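You operate a simulated robot arm through the tools that you are given. There is no shell and no other tool. Be economical: measure what you need, move in short steps, check, and stop when the job is done.

Carry out the task below with a simulated robot arm. There is one attempt and no reset: what you move stays moved.

Task
Flush the push cock into the black cup, then fill the orange jar to about its line.
Fine: flush till oil follows the water; spill nothing; leave the jar under the cock.

It is judged by the outcome, as a careful person would: the job done as asked, and still so three seconds after it is handed in. It fails if anything else is knocked over, pushed out of place, dropped, spilled or broken.

Robot
A 7-joint arm with a two-finger parallel gripper, fixed in place. Base frame: the origin is at the foot of the arm, x ahead of it, y to its left, z up; the work surface is at about z = 0.714. Lengths are in m, angles in degrees, forces in N, time in s.
With the tool pointing down near the work surface it reaches from about 0.16 to 0.66 m from the base axis. Its first joint turns from -66.0 to 66.0 degrees. Payload 2.4 kg.
The tool frame sits at the grasp point between the pads (the TCP): z along the fingers, y along the line on which they close. The tips reach 0.03 m beyond it. The gripper opens to 0.094 m. The fingers are 0.028 m wide and 0.01 m thick; the gripper's body (0.05 by 0.096 m) begins 0.055 m behind the TCP.
Orientation is that of the tool frame in the base frame, as [roll, pitch, yaw] about the fixed x, y, z axes, in that order (R = Rz(yaw) Ry(pitch) Rx(roll)). With the fingers straight down and closing along the base's y, the tool's x points along the base's -x, its y along +y and its z along -z.

Tools
- The arm moves only by the tool jog_arm. Its argument "commands" is a list of rows, each an object (a shift or turn left out is 0, a gripper value left out holds the last) with "translation": the shift along the tool's x, y, z in mm, a list of three; "delta_rot": the turn, a rotation vector about the tool's x, y, z in degrees, a list of three. In form: [{"translation": [x, y, z], "delta_rot": [wx, wy, wz]}, ...]. A call has 1 to 12 rows; each row shifts and turns the commanded pose from where the row before left it, along the tool's axes as they then stand. "fingers" is the finger opening in mm, from 0 to 94, set as the call begins (left out, the last holds). A row lasts 0.2 s, in which the tool goes at most 0.05 m and 8.6 degrees; a call with a longer step from one row to the next is refused whole, and so is a gripper value outside its range. A pose out of reach is approached as far as the arm can. The call stops where the force on the tool passes 40 N (or 10 N more than at its start, if that is more) or the arm is blocked; 0.2 s more then pass. The fingers move at their own pace (about 0.153 m/s each) and stop on an object; they squeeze with about 44 N. The grip force told is the motor's: it shows also when the fingers shut on nothing. Time passes only in rows, and 0.2 s behind the last, so rows that do not move let the fingers close. It gives the time, the measured TCP pose, the force on the tool (base axes), the opening and the grip force at its end, in the units of the frame above (readings bear some noise), and new pictures: "show" is both (left out), scene, wrist or none.
- Cameras (640 x 400 px; columns grow to the right, rows downward): "scene" is fixed at [0.0503, 0.4983, 1.433]; the picture's right is [-0.65, -0.76, 0.00], its down [-0.42, 0.35, -0.84] and it looks along [0.64, -0.54, -0.54] (base axes); focal length 351 px, centre (320, 200). "wrist" rides on the gripper at [0.076, 0.014, -0.102] in the tool frame; the picture's right is [-0.18, 0.98, 0.00], its down [-0.75, -0.14, -0.64] and it looks along [-0.63, -0.12, 0.77] (tool axes); focal length 243 px, centre (320, 200). There is no depth. A picture from a camera that has moved, and an enlarged one, comes with that camera's place and axes in the base frame and with its lens. The place of the scene camera against the robot may be out by one fixed shift of up to 0.025 m in any direction.
- close_up(camera, box): a new picture of the part [left, top, right, bottom] of that camera's present view, enlarged. It takes no simulated time.
- hand_in(): hands the job in; it is judged then, once.

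Go step by step. Nothing tells you positions but the pictures and the camera data: compare them with the known pose of the tool, close in by small moves and look again before you grip or let go. The budget is 120 turns and 170 pictures, counting those below and the enlarged ones. Unless the task says otherwise, let go and move clear before handing in, and close with one line.

The tools are called after "Request:" as a command line: name --argument value ..., lists and objects as JSON in quotes. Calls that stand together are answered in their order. jog_arm: Moves the arm, as the interface text tells. Its arguments: {"type":"object","properties":{"commands":{"type":"array"},"fingers":{"type":"number"},"show":{"type":"string","enum":["both","scene","wrist","none"]}},"required":["commands"]} The other tools are called the same way: close_up (camera, box) takes an enlarged picture of a part of a camera's view; hand_in () hands the job in.

At the start:

```text
t: 0.0
eef_pos: [0.3819, -0.1131, 1.1805]
tool_rot: [180.0, -0.1, 179.9]
force: [1.1, -0.5, 0.0]
finger_gap: 0.0939
gripper_force: 0.1
```

scene: 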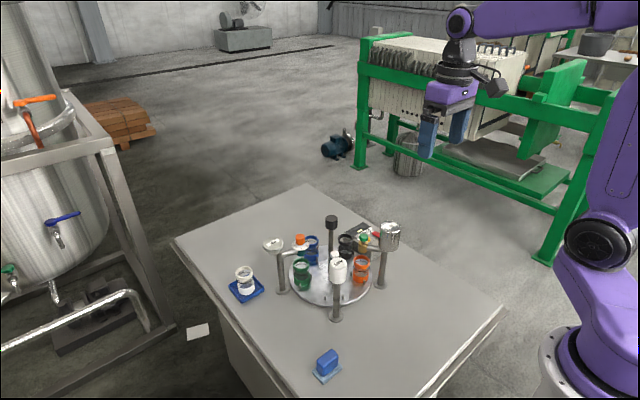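
wrist: 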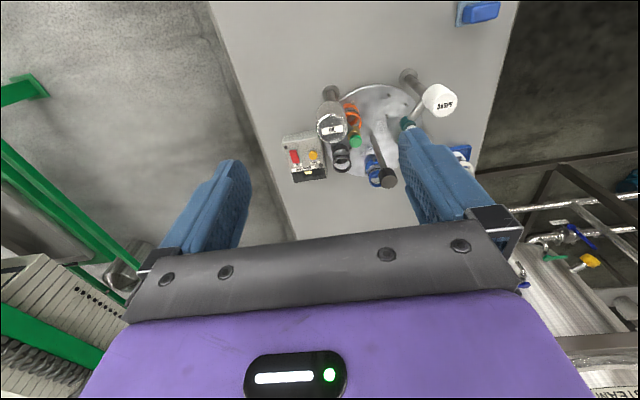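

I see a table with a round turntable carrying cups and jars, several posts with spouts around it, and a switch box. I'll enlarge to understand the parts.

Request:
close_up --camera "scene" --box '[220, 200, 420, 325]'

Request:
close_up --camera "wrist" --box '[270, 60, 480, 200]'

```text
3.20 times, centred on (320, 262) of scene
camera zoom: at [0.0503, 0.4983, 1.433], right [-0.65, -0.76, 0.0], down [-0.42, 0.35, -0.84], along [0.64, -0.54, -0.54], focal length 1123 px, centre (320, 0)
```

zoom: 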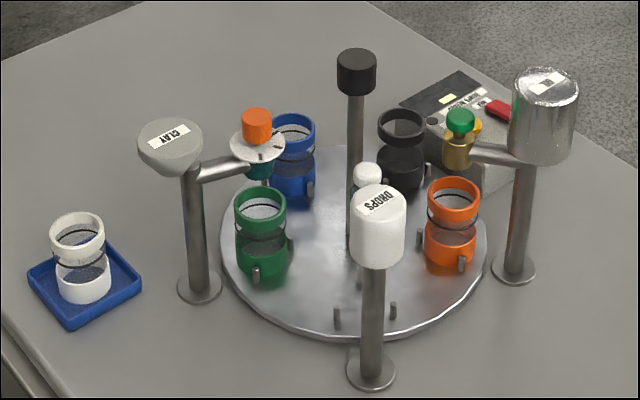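

```text
2.86 times, centred on (375, 130) of wrist
camera zoom: at [0.3063, -0.0993, 1.2823], right [0.18, 0.98, 0.0], down [0.75, -0.14, 0.64], along [0.63, -0.12, -0.77], focal length 693 px, centre (163, 400)
```

zoom: 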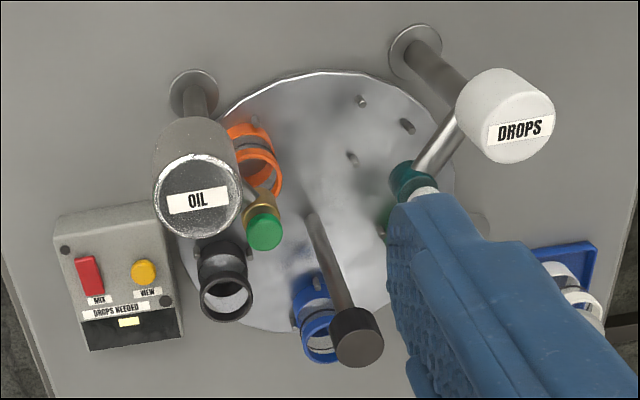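

The OIL cock (green push button, brass) appears to stand over the orange jar's station. The black cup is one station (about 72°) further round, and the black knob on the central post likely turns the disc. I'll move closer for a second view.

Request:
jog_arm --commands '[{"translation": [-20, 25, 25]}, {"translation": [-20, 25, 25]}, {"translation": [-20, 20, 25]}, {"translation": [0, 15, 25]}, {}]'

Request:
close_up --camera "wrist" --box '[200, 0, 440, 150]'

```text
t: 1.2
eef_pos: [0.442, -0.0285, 1.0788]
tool_rot: [180.0, 0.1, 179.8]
force: [0.5, -0.1, -0.1]
finger_gap: 0.0942
gripper_force: 0.1
camera wrist: at [0.3657, -0.0138, 1.1822], right [0.19, 0.98, 0.0], down [0.75, -0.14, 0.64], along [0.63, -0.12, -0.77], focal length 243 px, centre (320, 200)
```

scene: 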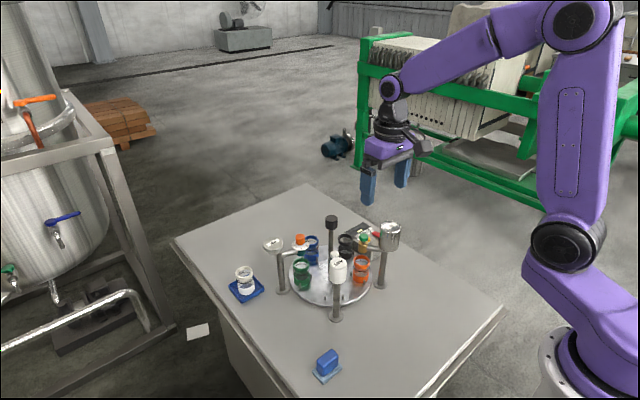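
wrist: 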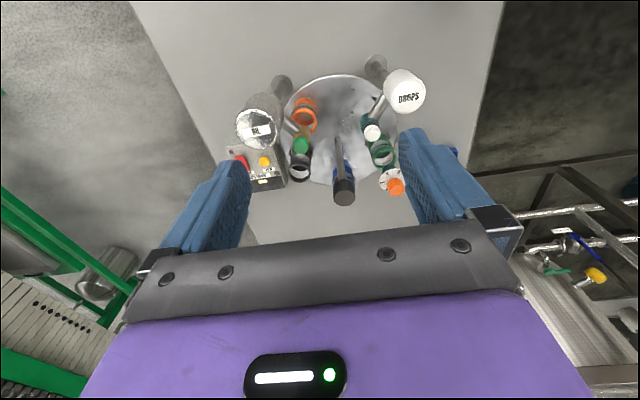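

```text
2.67 times, centred on (320, 75) of wrist
camera zoom: at [0.3657, -0.0138, 1.1822], right [0.19, 0.98, 0.0], down [0.75, -0.14, 0.64], along [0.63, -0.12, -0.77], focal length 647 px, centre (320, 533)
```

zoom: 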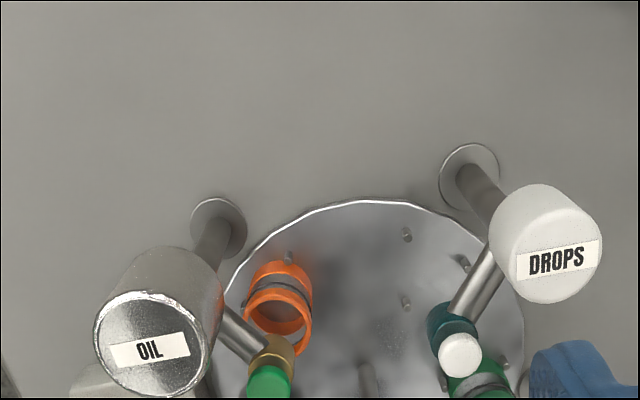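

Triangulating from the two wrist views puts the green button at about (0.527, -0.072, 0.855). The central post and knob are at about (0.584, -0.022), with the knob top near z 0.905. I'll go above the knob and check.

Request:
jog_arm --commands '[{"translation": [-35, 2, 10]}, {"translation": [-35, 2, 20]}, {"translation": [-35, 2, 20]}, {"translation": [-37, 0, 20]}, {}]' --fingers 70

Request:
close_up --camera "scene" --box '[240, 150, 440, 275]'

```text
t: 2.4
eef_pos: [0.5846, -0.0211, 1.0077]
tool_rot: [179.9, 0.1, -180.0]
force: [0.0, 0.6, 0.8]
finger_gap: 0.0701
gripper_force: 0.1
camera wrist: at [0.5085, -0.0081, 1.1112], right [0.18, 0.98, 0.0], down [0.75, -0.14, 0.64], along [0.63, -0.12, -0.77], focal length 243 px, centre (320, 200)
```

scene: 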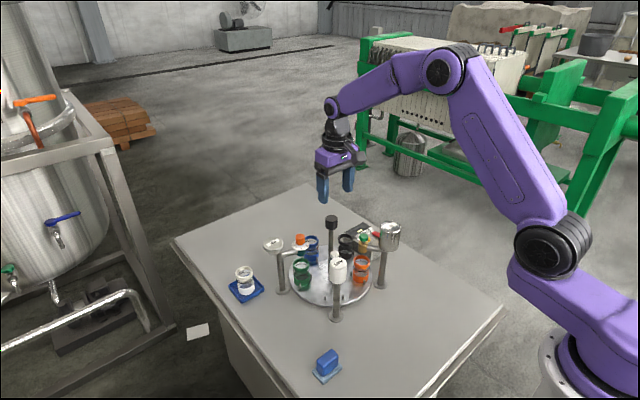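
wrist: 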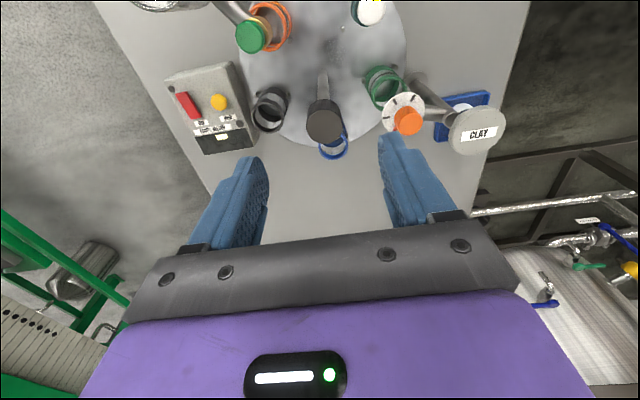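

```text
3.20 times, centred on (340, 212) of scene
camera zoom: at [0.0503, 0.4983, 1.433], right [-0.65, -0.76, 0.0], down [-0.42, 0.35, -0.84], along [0.64, -0.54, -0.54], focal length 1123 px, centre (256, 160)
```

zoom: 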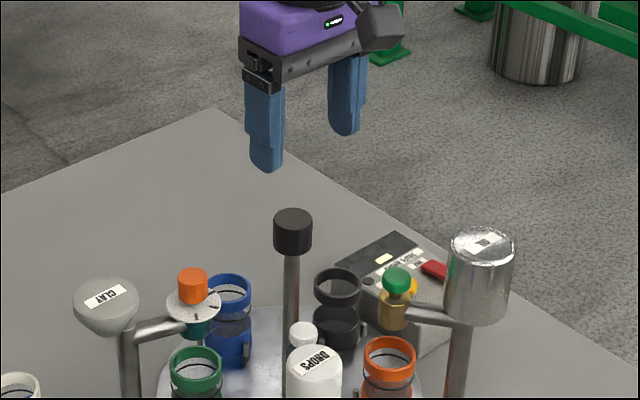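

The knob may be slightly further out, at x about 0.595. I'll lower to just above it and check again.

Request:
jog_arm --commands '[{"translation": [-5, 0, 25]}, {"translation": [-5, 0, 30]}, {}]'

Request:
close_up --camera "scene" --box '[240, 170, 440, 295]'

```text
t: 3.2
eef_pos: [0.5945, -0.0222, 0.9537]
tool_rot: [179.9, 0.0, -179.9]
force: [0.4, -0.4, -0.6]
finger_gap: 0.0701
gripper_force: 0.0
camera wrist: at [0.5182, -0.008, 1.0568], right [0.18, 0.98, 0.0], down [0.75, -0.14, 0.64], along [0.63, -0.12, -0.77], focal length 243 px, centre (320, 200)
```

scene: 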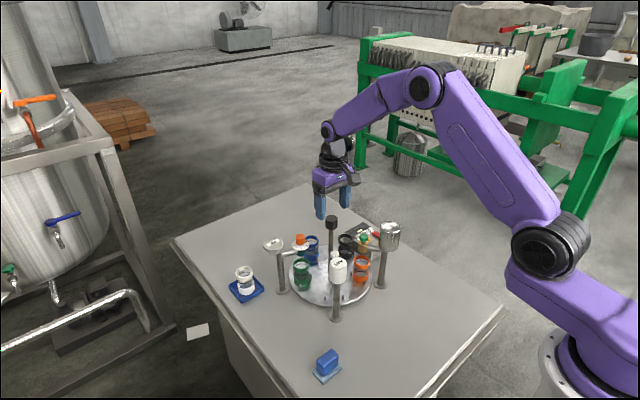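
wrist: 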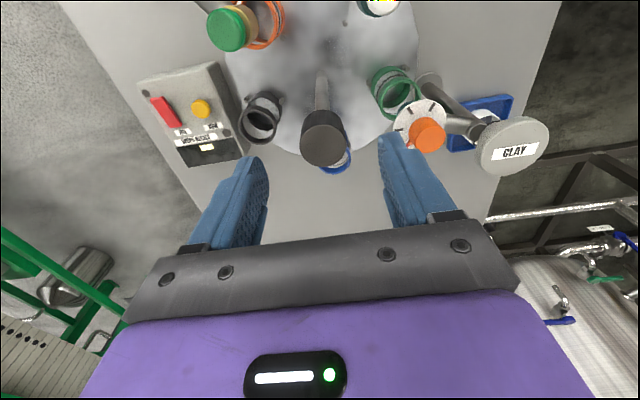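

```text
3.20 times, centred on (340, 232) of scene
camera zoom: at [0.0503, 0.4983, 1.433], right [-0.65, -0.76, 0.0], down [-0.42, 0.35, -0.84], along [0.64, -0.54, -0.54], focal length 1123 px, centre (256, 96)
```

zoom: 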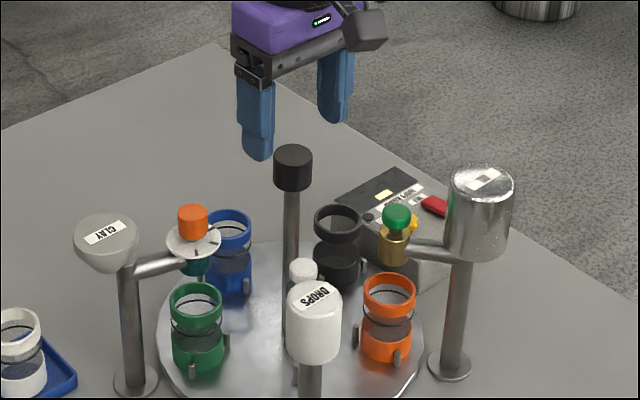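

The knob is centred between the fingers, with its top near z 0.907. I'll descend around it and close.

Request:
jog_arm --commands '[{"translation": [0, 1, 20]}, {"translation": [0, 0, 20]}, {"translation": [0, 0, 16]}, {}]'

Request:
close_up --camera "scene" --box '[240, 170, 440, 295]'

```text
t: 4.2
eef_pos: [0.5942, -0.0207, 0.8973]
tool_rot: [-180.0, 0.0, 180.0]
force: [0.0, -0.1, 0.7]
finger_gap: 0.0699
gripper_force: 0.1
camera wrist: at [0.5184, -0.0071, 1.0011], right [0.18, 0.98, 0.0], down [0.75, -0.14, 0.64], along [0.63, -0.12, -0.77], focal length 243 px, centre (320, 200)
```

scene: 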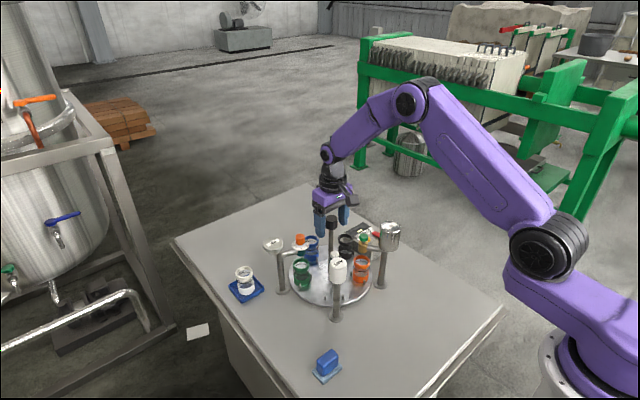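
wrist: 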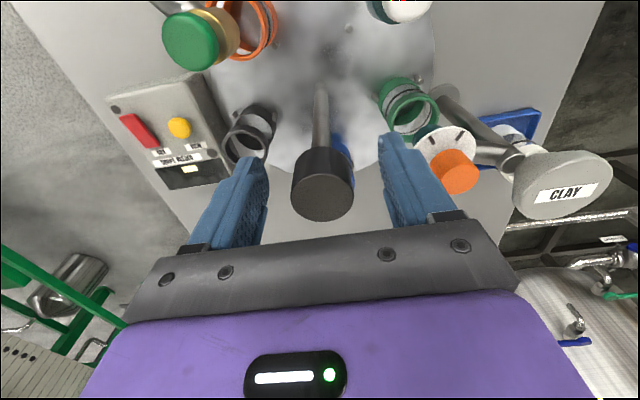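

```text
3.20 times, centred on (340, 232) of scene
camera zoom: at [0.0503, 0.4983, 1.433], right [-0.65, -0.76, 0.0], down [-0.42, 0.35, -0.84], along [0.64, -0.54, -0.54], focal length 1123 px, centre (256, 96)
```

zoom: 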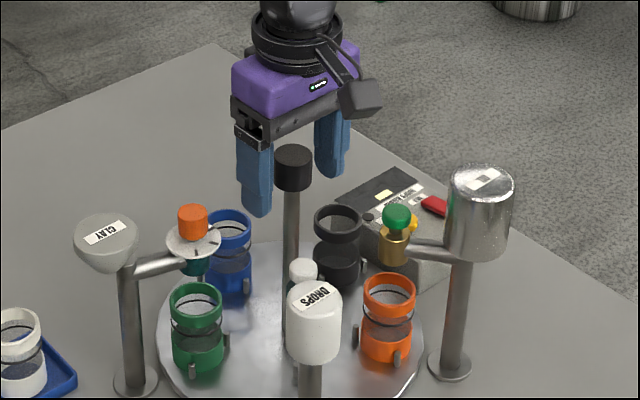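

Triangulation now agrees: the knob is at (0.594, -0.021) with its top at 0.906. I'll lower 6 mm and close.

Request:
jog_arm --commands '[{"translation": [0, 0, 6]}]' --show "none"

Request:
jog_arm --commands '[{}, {}, {}]' --fingers 0

```text
t: 4.6
eef_pos: [0.5945, -0.0203, 0.8917]
tool_rot: [180.0, 0.0, 180.0]
force: [0.2, 0.7, -0.2]
finger_gap: 0.0696
gripper_force: 0.0
```

```text
t: 5.4
eef_pos: [0.5946, -0.0209, 0.8918]
tool_rot: [180.0, -0.1, -180.0]
force: [-0.1, 5.1, -3.5]
finger_gap: 0.0316
gripper_force: 45.2
camera wrist: at [0.5185, -0.0062, 0.995], right [0.18, 0.98, 0.0], down [0.75, -0.14, 0.64], along [0.63, -0.12, -0.77], focal length 243 px, centre (320, 200)
```

scene: 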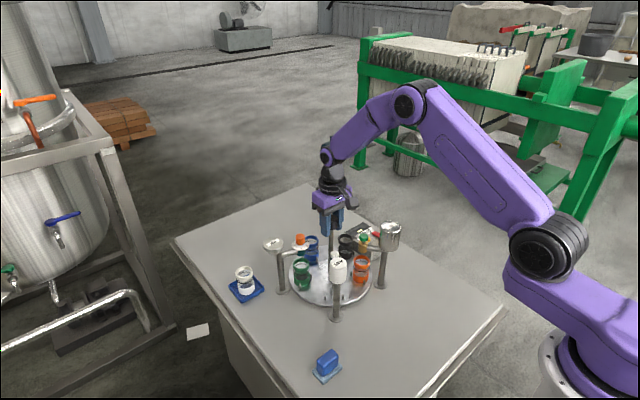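
wrist: 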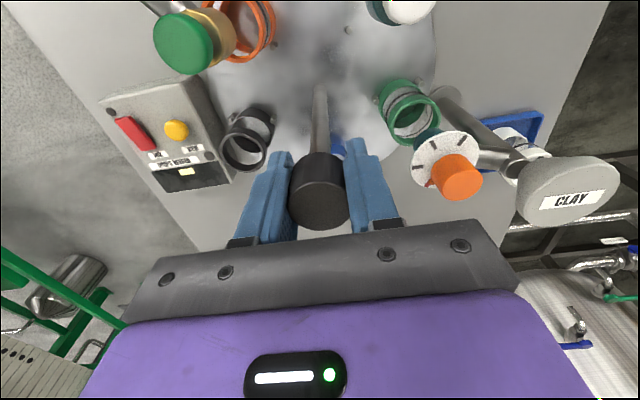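

I have hold of the knob (32 mm). I'll turn a little clockwise as seen from above and check that the disc follows.

Request:
jog_arm --commands '[{"delta_rot": [0, 0, 2]}, {"delta_rot": [0, 0, 4]}, {"delta_rot": [0, 0, 4]}, {"delta_rot": [0, 0, 2]}, {}]'

Request:
close_up --camera "scene" --box '[240, 200, 440, 325]'

```text
t: 6.6
eef_pos: [0.5948, -0.0198, 0.8922]
tool_rot: [179.9, 0.0, 167.9]
force: [2.9, 15.1, -10.8]
finger_gap: 0.0319
gripper_force: 45.2
camera wrist: at [0.5232, 0.0095, 0.9951], right [0.38, 0.92, 0.0], down [0.71, -0.3, 0.64], along [0.59, -0.25, -0.77], focal length 243 px, centre (320, 200)
```

scene: 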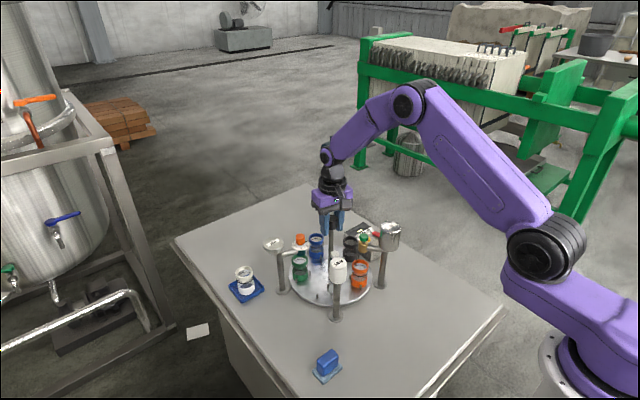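
wrist: 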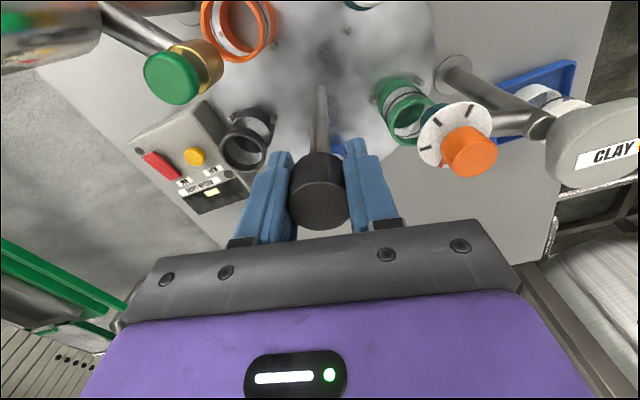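

```text
3.20 times, centred on (340, 262) of scene
camera zoom: at [0.0506, 0.4987, 1.4329], right [-0.65, -0.76, 0.0], down [-0.42, 0.35, -0.84], along [0.64, -0.54, -0.54], focal length 1123 px, centre (256, 0)
```

zoom: 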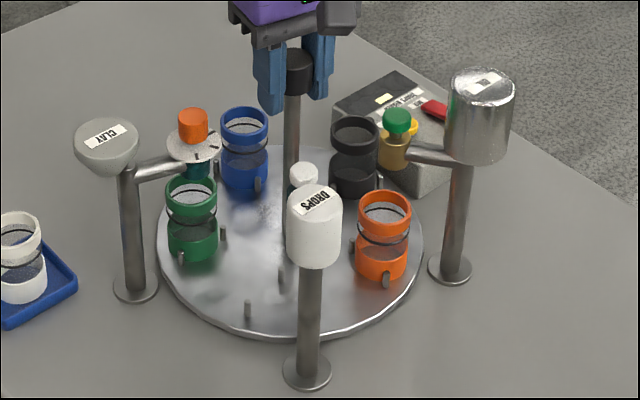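

The disc follows the knob. There's some side force, so I'll ease the tool 1 mm toward +y and carry on turning.

Request:
jog_arm --commands '[{"translation": [0, 1, -0.5], "delta_rot": [0, 0, 3]}, {"delta_rot": [0, 0, 4]}, {"delta_rot": [0, 0, 4]}, {"delta_rot": [0, 0, 4]}, {}]' --show "none"

```text
t: 7.8
eef_pos: [0.5938, -0.0194, 0.8906]
tool_rot: [-179.8, -0.2, 152.9]
force: [0.4, 12.0, -24.4]
finger_gap: 0.0317
gripper_force: 45.0
```

The vertical pull has grown to -24 N, so I'll ease the tool down 1 mm and further toward +y.

Request:
jog_arm --commands '[{"translation": [0, 0.6, 1]}, {"delta_rot": [0, 0, 4]}, {"delta_rot": [0, 0, 4]}, {"delta_rot": [0, 0, 4]}, {}]' --show "none"

```text
t: 9.0
eef_pos: [0.5945, -0.0184, 0.8916]
tool_rot: [180.0, 0.0, 140.9]
force: [-4.8, 8.7, -5.8]
finger_gap: 0.0314
gripper_force: 44.4
```

Request:
jog_arm --commands '[{"delta_rot": [0, 0, 4]}, {"delta_rot": [0, 0, 4]}, {"delta_rot": [0, 0, 4]}, {"delta_rot": [0, 0, 3]}, {}]'

Request:
close_up --camera "scene" --box '[240, 200, 440, 325]'

```text
t: 10.2
eef_pos: [0.595, -0.0201, 0.8913]
tool_rot: [-180.0, 0.1, 125.9]
force: [-8.5, 7.6, -4.4]
finger_gap: 0.0317
gripper_force: 45.0
camera wrist: at [0.5618, 0.0501, 0.9951], right [0.9, 0.43, 0.0], down [0.33, -0.69, 0.64], along [0.27, -0.58, -0.77], focal length 243 px, centre (320, 200)
```

scene: 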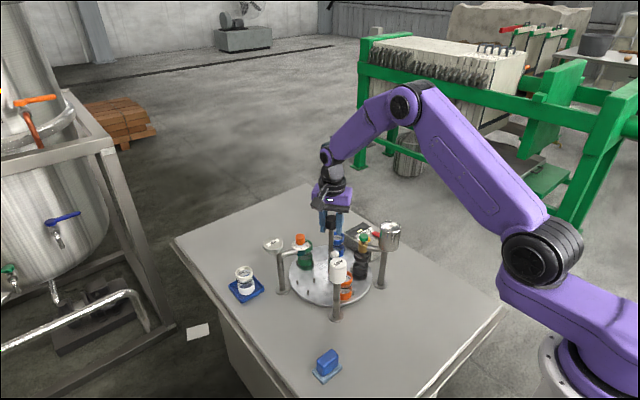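
wrist: 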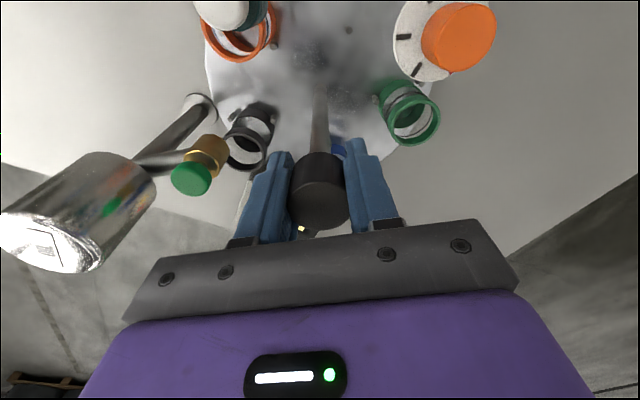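

```text
3.20 times, centred on (340, 262) of scene
camera zoom: at [0.0501, 0.4985, 1.433], right [-0.65, -0.76, 0.0], down [-0.42, 0.35, -0.84], along [0.64, -0.54, -0.54], focal length 1123 px, centre (256, 0)
```

zoom: 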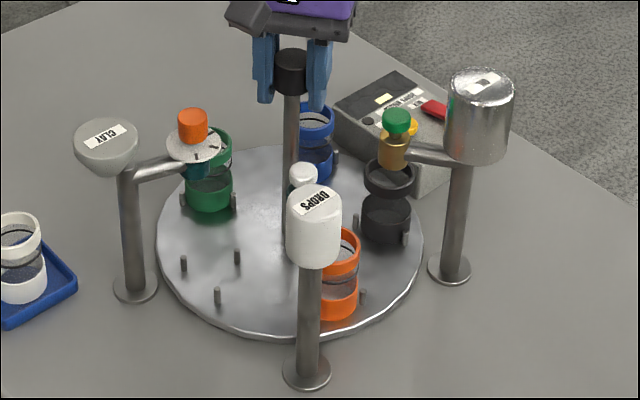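

The disc has turned 54° and the black cup is approaching the cock. I'll zoom in with the wrist camera to work out the remaining angle.

Request:
close_up --camera "wrist" --box '[130, 60, 330, 185]'

```text
3.20 times, centred on (230, 122) of wrist
camera zoom: at [0.5618, 0.0501, 0.9951], right [0.9, 0.43, 0.0], down [0.33, -0.69, 0.64], along [0.27, -0.58, -0.77], focal length 776 px, centre (608, 448)
```

zoom: 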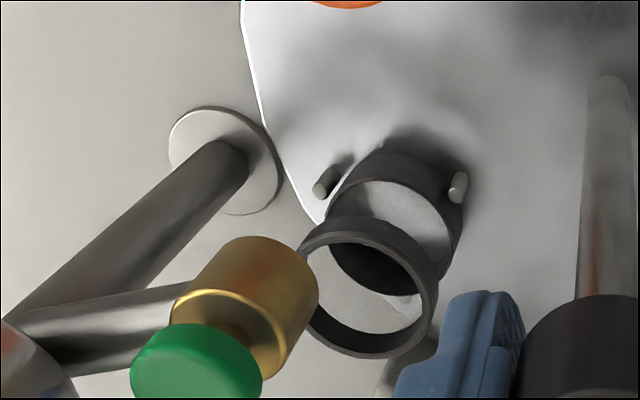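

I estimate about 13° more is needed. I'll turn that and check alignment from both cameras.

Request:
jog_arm --commands '[{"delta_rot": [0, 0, 3]}, {"delta_rot": [0, 0, 4]}, {"delta_rot": [0, 0, 4]}, {"delta_rot": [0, 0, 2]}, {}]' --show "none"

Request:
close_up --camera "scene" --box '[320, 220, 400, 270]'

Request:
close_up --camera "wrist" --box '[130, 60, 330, 185]'

```text
t: 11.4
eef_pos: [0.5949, -0.019, 0.8926]
tool_rot: [179.9, 0.0, 112.9]
force: [-5.5, 7.6, 2.4]
finger_gap: 0.0318
gripper_force: 44.6
```

```text
8.00 times, centred on (360, 245) of scene
camera zoom: at [0.0501, 0.4985, 1.433], right [-0.65, -0.76, 0.0], down [-0.42, 0.35, -0.84], along [0.64, -0.54, -0.54], focal length 2808 px, centre (0, -160)
```

zoom: 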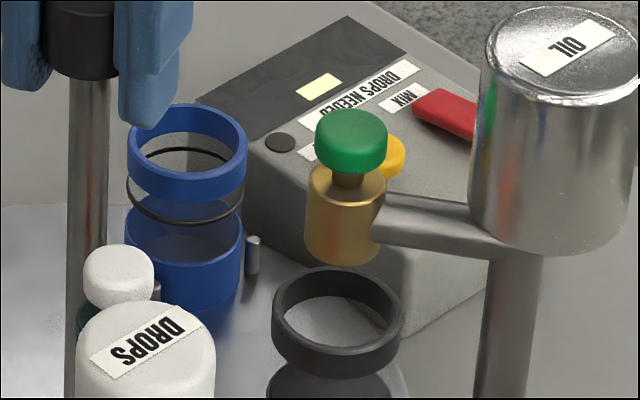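

```text
3.20 times, centred on (230, 122) of wrist
camera zoom: at [0.5784, 0.0558, 0.9951], right [0.98, 0.21, 0.0], down [0.16, -0.75, 0.64], along [0.14, -0.63, -0.77], focal length 776 px, centre (608, 448)
```

zoom: 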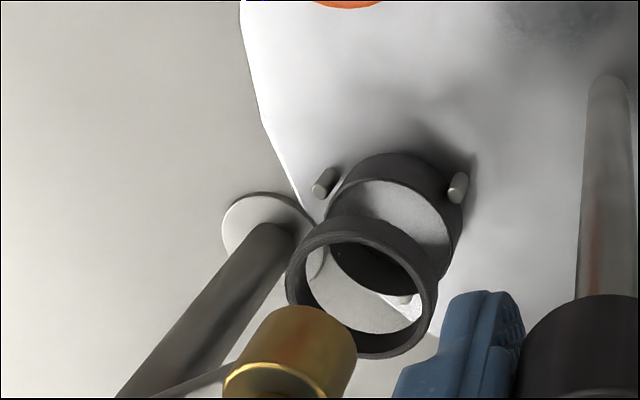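

In both views the black cup's rim sits directly under the brass outlet. I'll release the knob and rise clear.

Request:
jog_arm --commands '[{}, {}]' --fingers 60 --show "none"

Request:
jog_arm --commands '[{"translation": [0, 0, -20]}, {"translation": [0, 0, -35]}, {"translation": [0, 0, -35]}, {}]'

Request:
close_up --camera "scene" --box '[320, 220, 400, 270]'

```text
t: 12.0
eef_pos: [0.5961, -0.0203, 0.8916]
tool_rot: [179.9, 0.1, 112.8]
force: [-0.4, 1.2, 0.0]
finger_gap: 0.0601
gripper_force: 0.1
```

```text
t: 13.0
eef_pos: [0.596, -0.02, 0.9824]
tool_rot: [180.0, 0.0, 113.1]
force: [-0.5, 1.5, 0.1]
finger_gap: 0.06
gripper_force: 0.0
camera wrist: at [0.5788, 0.0554, 1.0857], right [0.98, 0.21, 0.0], down [0.16, -0.75, 0.64], along [0.14, -0.63, -0.77], focal length 243 px, centre (320, 200)
```

scene: 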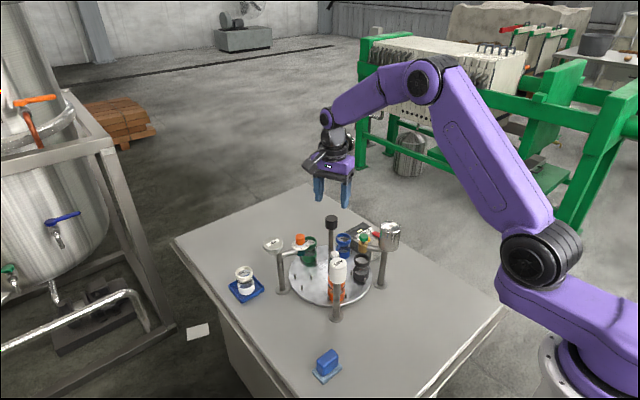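
wrist: 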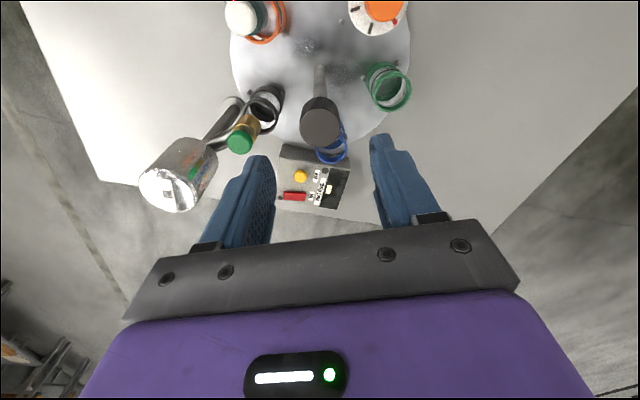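

```text
8.00 times, centred on (360, 245) of scene
camera zoom: at [0.0503, 0.4983, 1.433], right [-0.65, -0.76, 0.0], down [-0.42, 0.35, -0.84], along [0.64, -0.54, -0.54], focal length 2808 px, centre (0, -160)
```

zoom: 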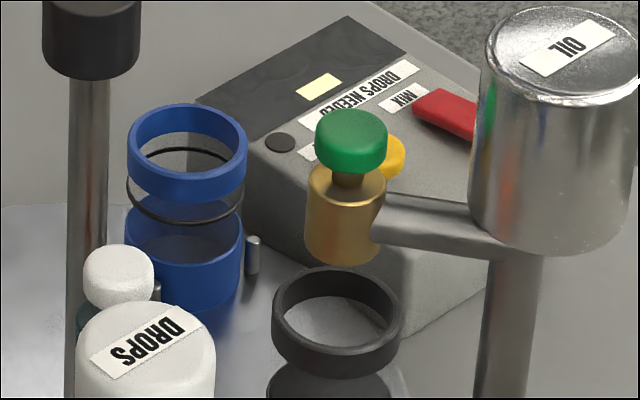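

The disc held its position. I'll move above the green button at about (0.523, -0.069) with the fingers closed, staying high.

Request:
jog_arm --commands '[{"translation": [-6, -30, 0]}, {"translation": [-6, -30, 0]}, {"translation": [-4.6, -26.3, 0]}, {"translation": [0, 0, 30]}, {}]' --fingers 0

Request:
close_up --camera "scene" --box '[320, 200, 420, 262]'

Request:
close_up --camera "wrist" --box '[240, 80, 400, 240]'

```text
t: 14.2
eef_pos: [0.5212, -0.0688, 0.9506]
tool_rot: [-180.0, 0.0, 113.0]
force: [0.6, 0.6, 0.4]
finger_gap: 0.0
gripper_force: 32.8
camera wrist: at [0.5052, 0.007, 1.0543], right [0.98, 0.21, 0.0], down [0.16, -0.75, 0.64], along [0.14, -0.63, -0.77], focal length 243 px, centre (320, 200)
```

scene: 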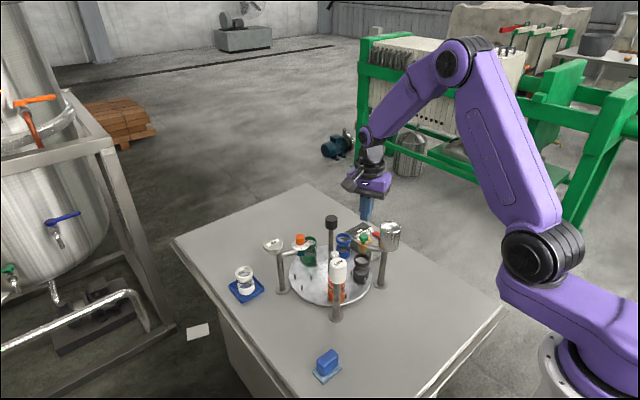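
wrist: 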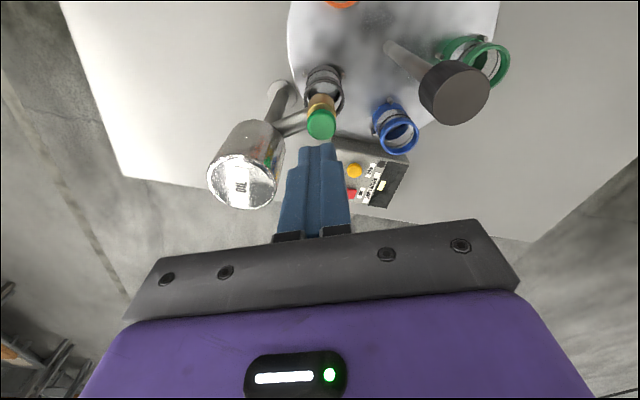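

```text
6.40 times, centred on (370, 231) of scene
camera zoom: at [0.0503, 0.4983, 1.433], right [-0.65, -0.76, 0.0], down [-0.42, 0.35, -0.84], along [0.64, -0.54, -0.54], focal length 2246 px, centre (0, 2)
```

zoom: 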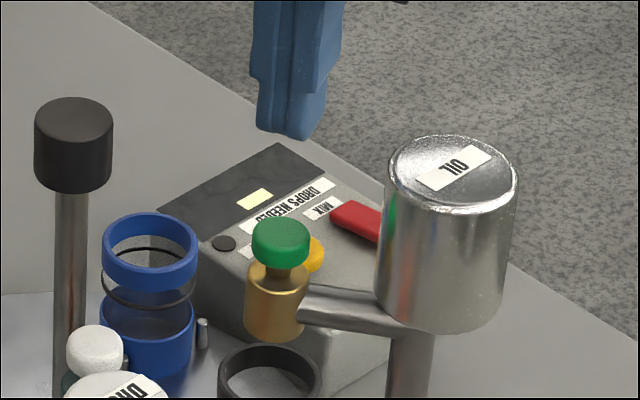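

```text
2.50 times, centred on (320, 160) of wrist
camera zoom: at [0.5052, 0.007, 1.0543], right [0.98, 0.21, 0.0], down [0.16, -0.75, 0.64], along [0.14, -0.63, -0.77], focal length 606 px, centre (320, 300)
```

zoom: 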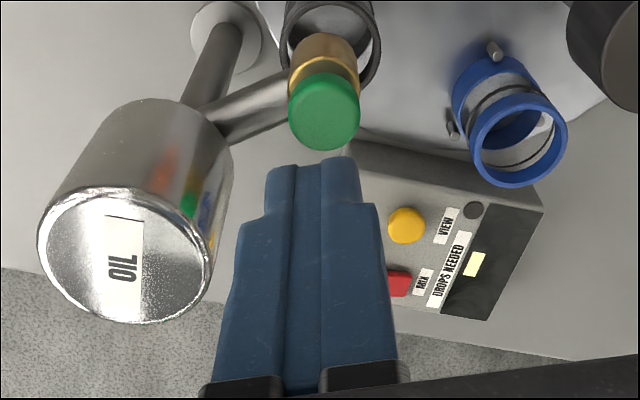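

The tip is nearly over the button, so I'll shift a couple of mm and descend to just above it.

Request:
jog_arm --commands '[{"translation": [-2, 2, 20]}, {"translation": [0, 0, 22]}, {}]' --show "none"

Request:
close_up --camera "scene" --box '[320, 220, 400, 270]'

Request:
close_up --camera "wrist" --box '[240, 80, 400, 240]'

```text
t: 15.0
eef_pos: [0.5252, -0.0696, 0.9081]
tool_rot: [-180.0, 0.0, 113.0]
force: [-0.3, -0.3, 0.5]
finger_gap: 0.0
gripper_force: 33.0
```

```text
8.00 times, centred on (360, 245) of scene
camera zoom: at [0.0503, 0.4983, 1.433], right [-0.65, -0.76, 0.0], down [-0.42, 0.35, -0.84], along [0.64, -0.54, -0.54], focal length 2808 px, centre (0, -160)
```

zoom: 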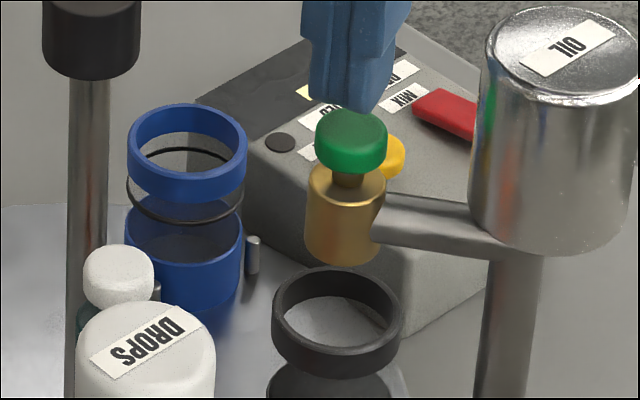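

```text
2.50 times, centred on (320, 160) of wrist
camera zoom: at [0.508, 0.0056, 1.0123], right [0.98, 0.21, 0.0], down [0.16, -0.75, 0.64], along [0.14, -0.63, -0.77], focal length 606 px, centre (320, 300)
```

zoom: 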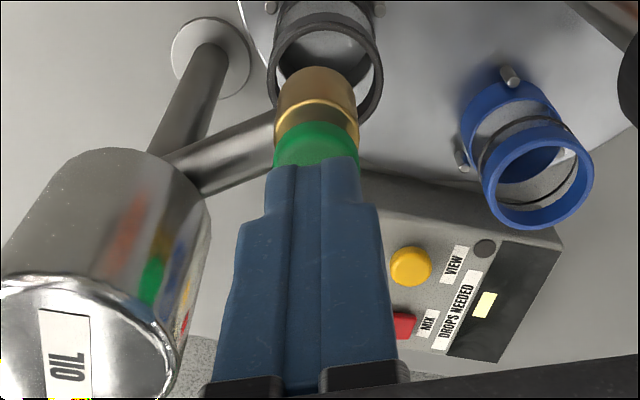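

Well aligned. I'll lower until contact.

Request:
jog_arm --commands '[{"translation": [0, 0, 6]}, {"translation": [0, 0, 2]}, {"translation": [0, 0, 2]}]' --show "none"

Request:
close_up --camera "scene" --box '[320, 220, 400, 270]'

```text
t: 15.8
eef_pos: [0.5247, -0.0706, 0.8993]
tool_rot: [180.0, 0.0, 113.1]
force: [-0.2, -0.2, 0.5]
finger_gap: 0.0001
gripper_force: 33.2
```

```text
8.00 times, centred on (360, 245) of scene
camera zoom: at [0.0503, 0.4983, 1.433], right [-0.65, -0.76, 0.0], down [-0.42, 0.35, -0.84], along [0.64, -0.54, -0.54], focal length 2808 px, centre (0, -160)
```

zoom: 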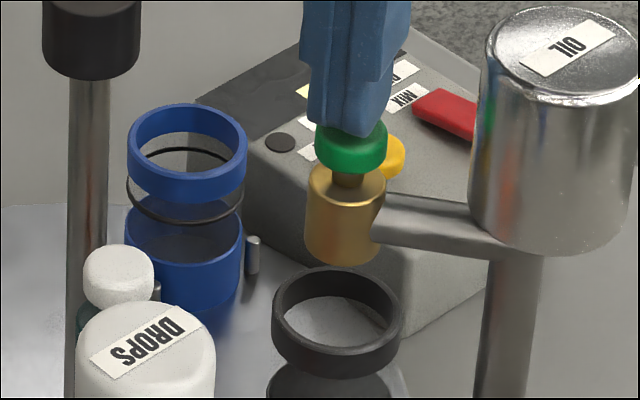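

Nearly touching. I'll press in small steps.

Request:
jog_arm --commands '[{"translation": [0, 0, 2]}, {"translation": [0, 0, 1]}]' --show "none"

Request:
close_up --camera "scene" --box '[320, 220, 400, 270]'

```text
t: 16.4
eef_pos: [0.5247, -0.0691, 0.8964]
tool_rot: [-180.0, 0.0, 113.1]
force: [0.5, -0.3, -0.2]
finger_gap: 0.0001
gripper_force: 33.0
```

```text
8.00 times, centred on (360, 245) of scene
camera zoom: at [0.0503, 0.4983, 1.433], right [-0.65, -0.76, 0.0], down [-0.42, 0.35, -0.84], along [0.64, -0.54, -0.54], focal length 2808 px, centre (0, -160)
```

zoom: 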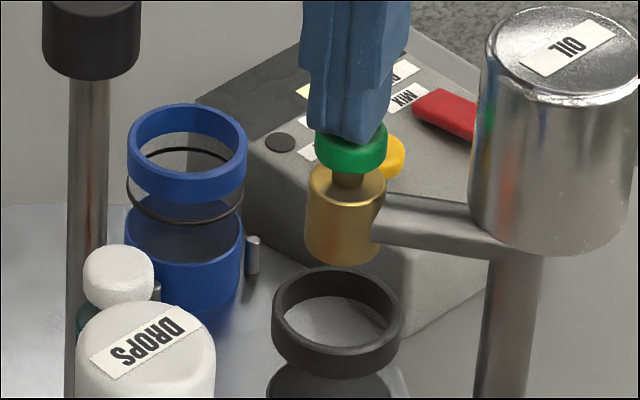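

Request:
jog_arm --commands '[{"translation": [0, 0, 1.5]}, {"translation": [0, 0, 1]}]' --show "none"

Request:
close_up --camera "scene" --box '[320, 220, 400, 270]'

```text
t: 17.0
eef_pos: [0.5241, -0.0701, 0.8954]
tool_rot: [-179.9, -0.1, 113.0]
force: [0.0, -0.6, 0.4]
finger_gap: 0.0
gripper_force: 33.2
```

```text
8.00 times, centred on (360, 245) of scene
camera zoom: at [0.0503, 0.4983, 1.433], right [-0.65, -0.76, 0.0], down [-0.42, 0.35, -0.84], along [0.64, -0.54, -0.54], focal length 2808 px, centre (0, -160)
```

zoom: 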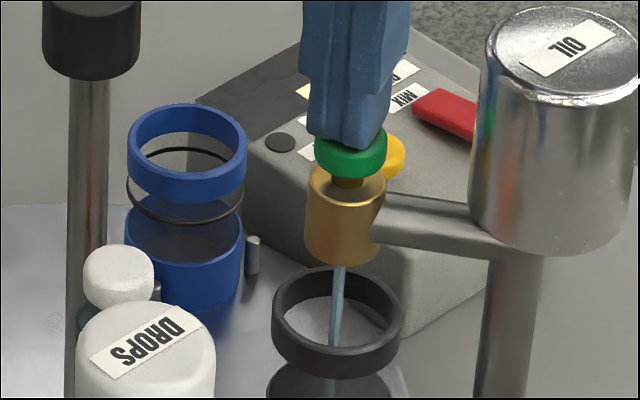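

Water (pale blue) is running into the black cup. I'll hold and watch for the colour change.

Request:
jog_arm --commands '[{}, {}, {}]' --show "none"

Request:
close_up --camera "scene" --box '[320, 225, 400, 275]'

```text
t: 17.8
eef_pos: [0.5251, -0.0699, 0.8933]
tool_rot: [-179.9, -0.1, 113.0]
force: [0.0, 0.5, 1.1]
finger_gap: 0.0001
gripper_force: 33.0
```

```text
8.00 times, centred on (360, 250) of scene
camera zoom: at [0.0503, 0.4983, 1.433], right [-0.65, -0.76, 0.0], down [-0.42, 0.35, -0.84], along [0.64, -0.54, -0.54], focal length 2808 px, centre (0, -200)
```

zoom: 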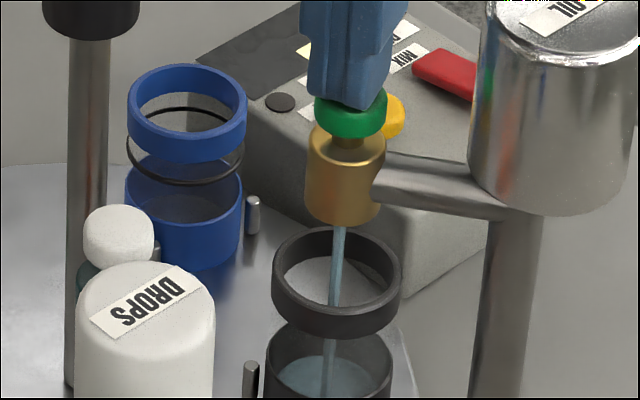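

Request:
jog_arm --commands '[{}, {}, {}, {}]' --show "none"

Request:
close_up --camera "scene" --box '[320, 235, 400, 285]'

```text
t: 18.8
eef_pos: [0.5245, -0.0692, 0.894]
tool_rot: [180.0, 0.0, 113.0]
force: [-0.5, -0.5, 0.5]
finger_gap: 0.0
gripper_force: 33.0
```

```text
8.00 times, centred on (360, 260) of scene
camera zoom: at [0.0503, 0.4983, 1.433], right [-0.65, -0.76, 0.0], down [-0.42, 0.35, -0.84], along [0.64, -0.54, -0.54], focal length 2808 px, centre (0, -280)
```

zoom: 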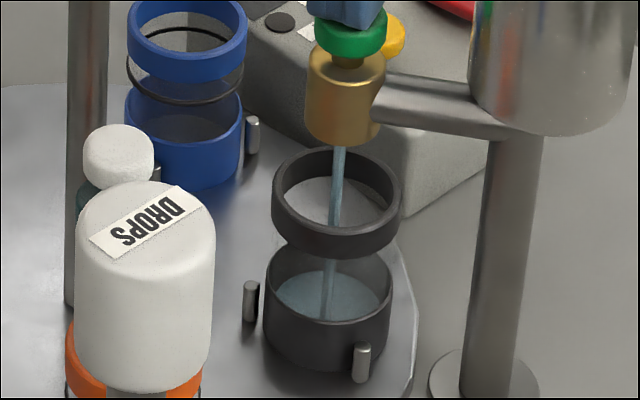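

Request:
jog_arm --commands '[{}, {}, {}]' --show "none"

Request:
close_up --camera "scene" --box '[320, 235, 400, 285]'

```text
t: 19.6
eef_pos: [0.525, -0.0705, 0.894]
tool_rot: [-180.0, 0.0, 113.0]
force: [0.0, -0.3, 1.0]
finger_gap: 0.0
gripper_force: 32.7
```

```text
8.00 times, centred on (360, 260) of scene
camera zoom: at [0.0503, 0.4983, 1.433], right [-0.65, -0.76, 0.0], down [-0.42, 0.35, -0.84], along [0.64, -0.54, -0.54], focal length 2808 px, centre (0, -280)
```

zoom: 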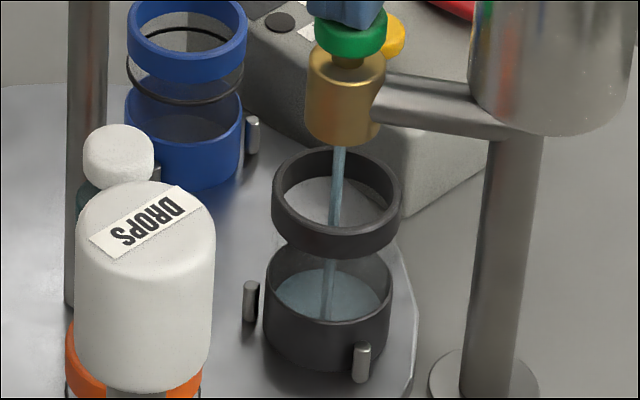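

Request:
jog_arm --commands '[{}, {}, {}, {}, {}]' --show "none"

Request:
close_up --camera "scene" --box '[320, 235, 400, 285]'

```text
t: 20.8
eef_pos: [0.5246, -0.0713, 0.895]
tool_rot: [180.0, 0.0, 113.0]
force: [-0.3, -0.3, 1.9]
finger_gap: 0.0
gripper_force: 32.9
```

```text
8.00 times, centred on (360, 260) of scene
camera zoom: at [0.0503, 0.4983, 1.433], right [-0.65, -0.76, 0.0], down [-0.42, 0.35, -0.84], along [0.64, -0.54, -0.54], focal length 2808 px, centre (0, -280)
```

zoom: 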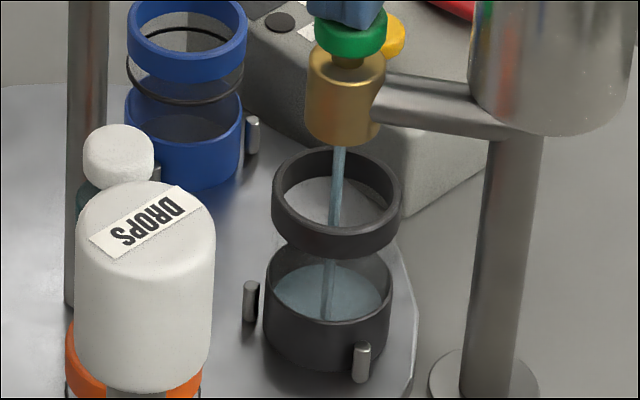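

Request:
jog_arm --commands '[{}, {}, {}, {}, {}, {}, {}]' --show "none"

Request:
close_up --camera "scene" --box '[320, 235, 400, 285]'

```text
t: 22.4
eef_pos: [0.5239, -0.0692, 0.8937]
tool_rot: [180.0, 0.0, 113.0]
force: [0.2, -1.0, 0.7]
finger_gap: 0.0
gripper_force: 33.0
```

```text
8.00 times, centred on (360, 260) of scene
camera zoom: at [0.0503, 0.4983, 1.433], right [-0.65, -0.76, 0.0], down [-0.42, 0.35, -0.84], along [0.64, -0.54, -0.54], focal length 2808 px, centre (0, -280)
```

zoom: 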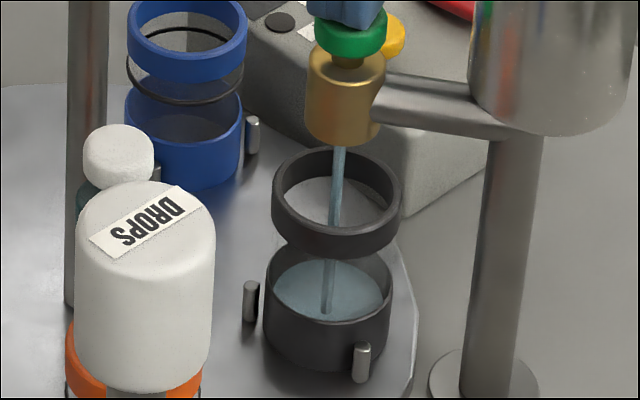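

Request:
jog_arm --commands '[{}, {}, {}, {}, {}, {}, {}, {}, {}]' --show "none"

Request:
close_up --camera "scene" --box '[320, 235, 400, 285]'

```text
t: 24.4
eef_pos: [0.524, -0.0705, 0.895]
tool_rot: [180.0, 0.0, 113.1]
force: [-0.2, -0.1, 0.6]
finger_gap: 0.0
gripper_force: 33.1
```

```text
8.00 times, centred on (360, 260) of scene
camera zoom: at [0.0503, 0.4983, 1.433], right [-0.65, -0.76, 0.0], down [-0.42, 0.35, -0.84], along [0.64, -0.54, -0.54], focal length 2808 px, centre (0, -280)
```

zoom: 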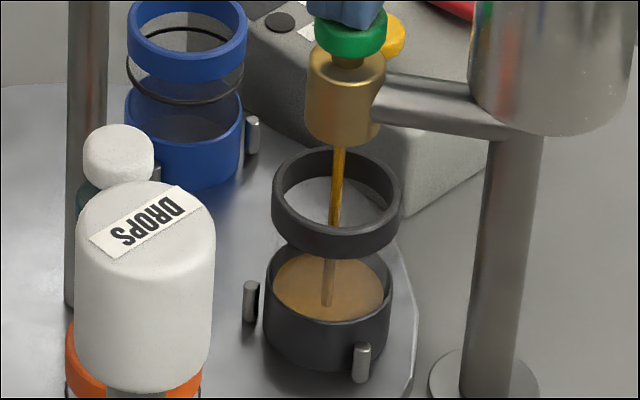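

Oil now follows the water, so I'll release the button and rise clear.

Request:
jog_arm --commands '[{"translation": [0, 0, -15]}, {"translation": [0, 0, -35]}, {"translation": [0, 0, -37]}, {}, {}]' --show "none"

Request:
close_up --camera "scene" --box '[320, 225, 400, 275]'

```text
t: 25.6
eef_pos: [0.5241, -0.0708, 0.9824]
tool_rot: [-180.0, 0.0, 113.0]
force: [-0.5, 0.0, -0.5]
finger_gap: 0.0
gripper_force: 33.1
```

```text
8.00 times, centred on (360, 250) of scene
camera zoom: at [0.0503, 0.4983, 1.433], right [-0.65, -0.76, 0.0], down [-0.42, 0.35, -0.84], along [0.64, -0.54, -0.54], focal length 2808 px, centre (0, -200)
```

zoom: 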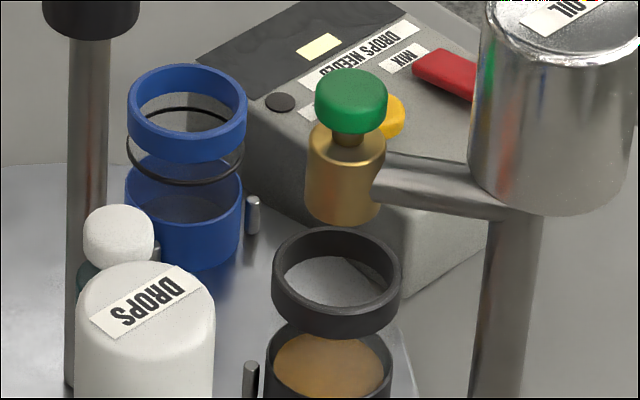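

Flow has stopped. I'll go back to the knob with the fingers open.

Request:
jog_arm --commands '[{"translation": [6, 28, 0]}, {"translation": [6, 28, 0]}, {"translation": [6.8, 28.7, 0]}, {"translation": [0, 0, 25]}, {"translation": [0, 0, 25]}, {}]' --fingers 65

```text
t: 27.0
eef_pos: [0.5945, -0.0194, 0.9308]
tool_rot: [-180.0, 0.1, 112.9]
force: [0.0, -0.5, 0.3]
finger_gap: 0.065
gripper_force: 0.2
camera wrist: at [0.5789, 0.0559, 1.0342], right [0.98, 0.21, 0.0], down [0.16, -0.75, 0.64], along [0.14, -0.63, -0.77], focal length 243 px, centre (320, 200)
```

scene: 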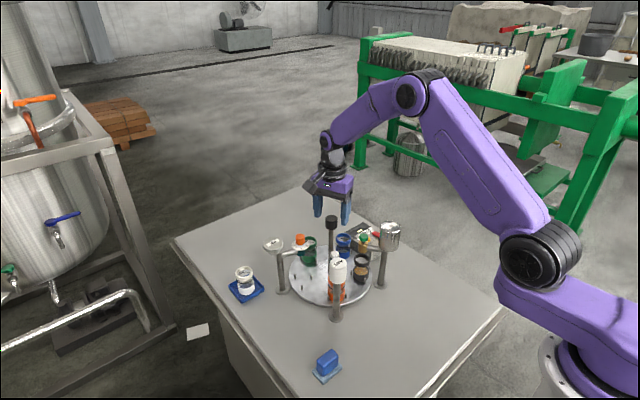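
wrist: 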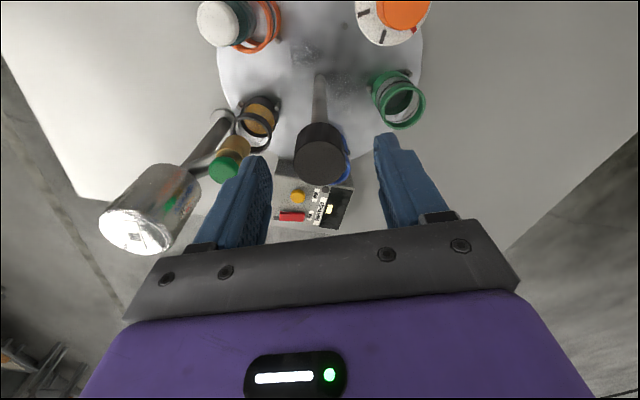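

The knob is centred between the fingers again. I'll descend and grip.

Request:
jog_arm --commands '[{"translation": [0, 0, 20]}, {"translation": [0, 0, 18.5]}, {}]' --show "none"

Request:
jog_arm --commands '[{}, {}, {}]' --fingers 0 --show "none"

Request:
jog_arm --commands '[{"delta_rot": [0, 0, -2]}, {"delta_rot": [0, 0, -4]}, {"delta_rot": [0, 0, -4]}, {"delta_rot": [0, 0, -4]}, {"delta_rot": [0, 0, -4]}, {}]' --show "none"

```text
t: 27.8
eef_pos: [0.5971, -0.0198, 0.8921]
tool_rot: [-180.0, -0.1, 113.1]
force: [0.1, 0.1, 0.4]
finger_gap: 0.0649
gripper_force: 0.0
```

```text
t: 28.6
eef_pos: [0.5947, -0.0202, 0.891]
tool_rot: [-179.9, 0.0, 112.9]
force: [-8.8, -3.0, 0.8]
finger_gap: 0.0315
gripper_force: 44.6
```

```text
t: 30.0
eef_pos: [0.5948, -0.0204, 0.892]
tool_rot: [-179.9, 0.0, 131.0]
force: [-6.1, -2.6, -11.6]
finger_gap: 0.0314
gripper_force: 44.7
```

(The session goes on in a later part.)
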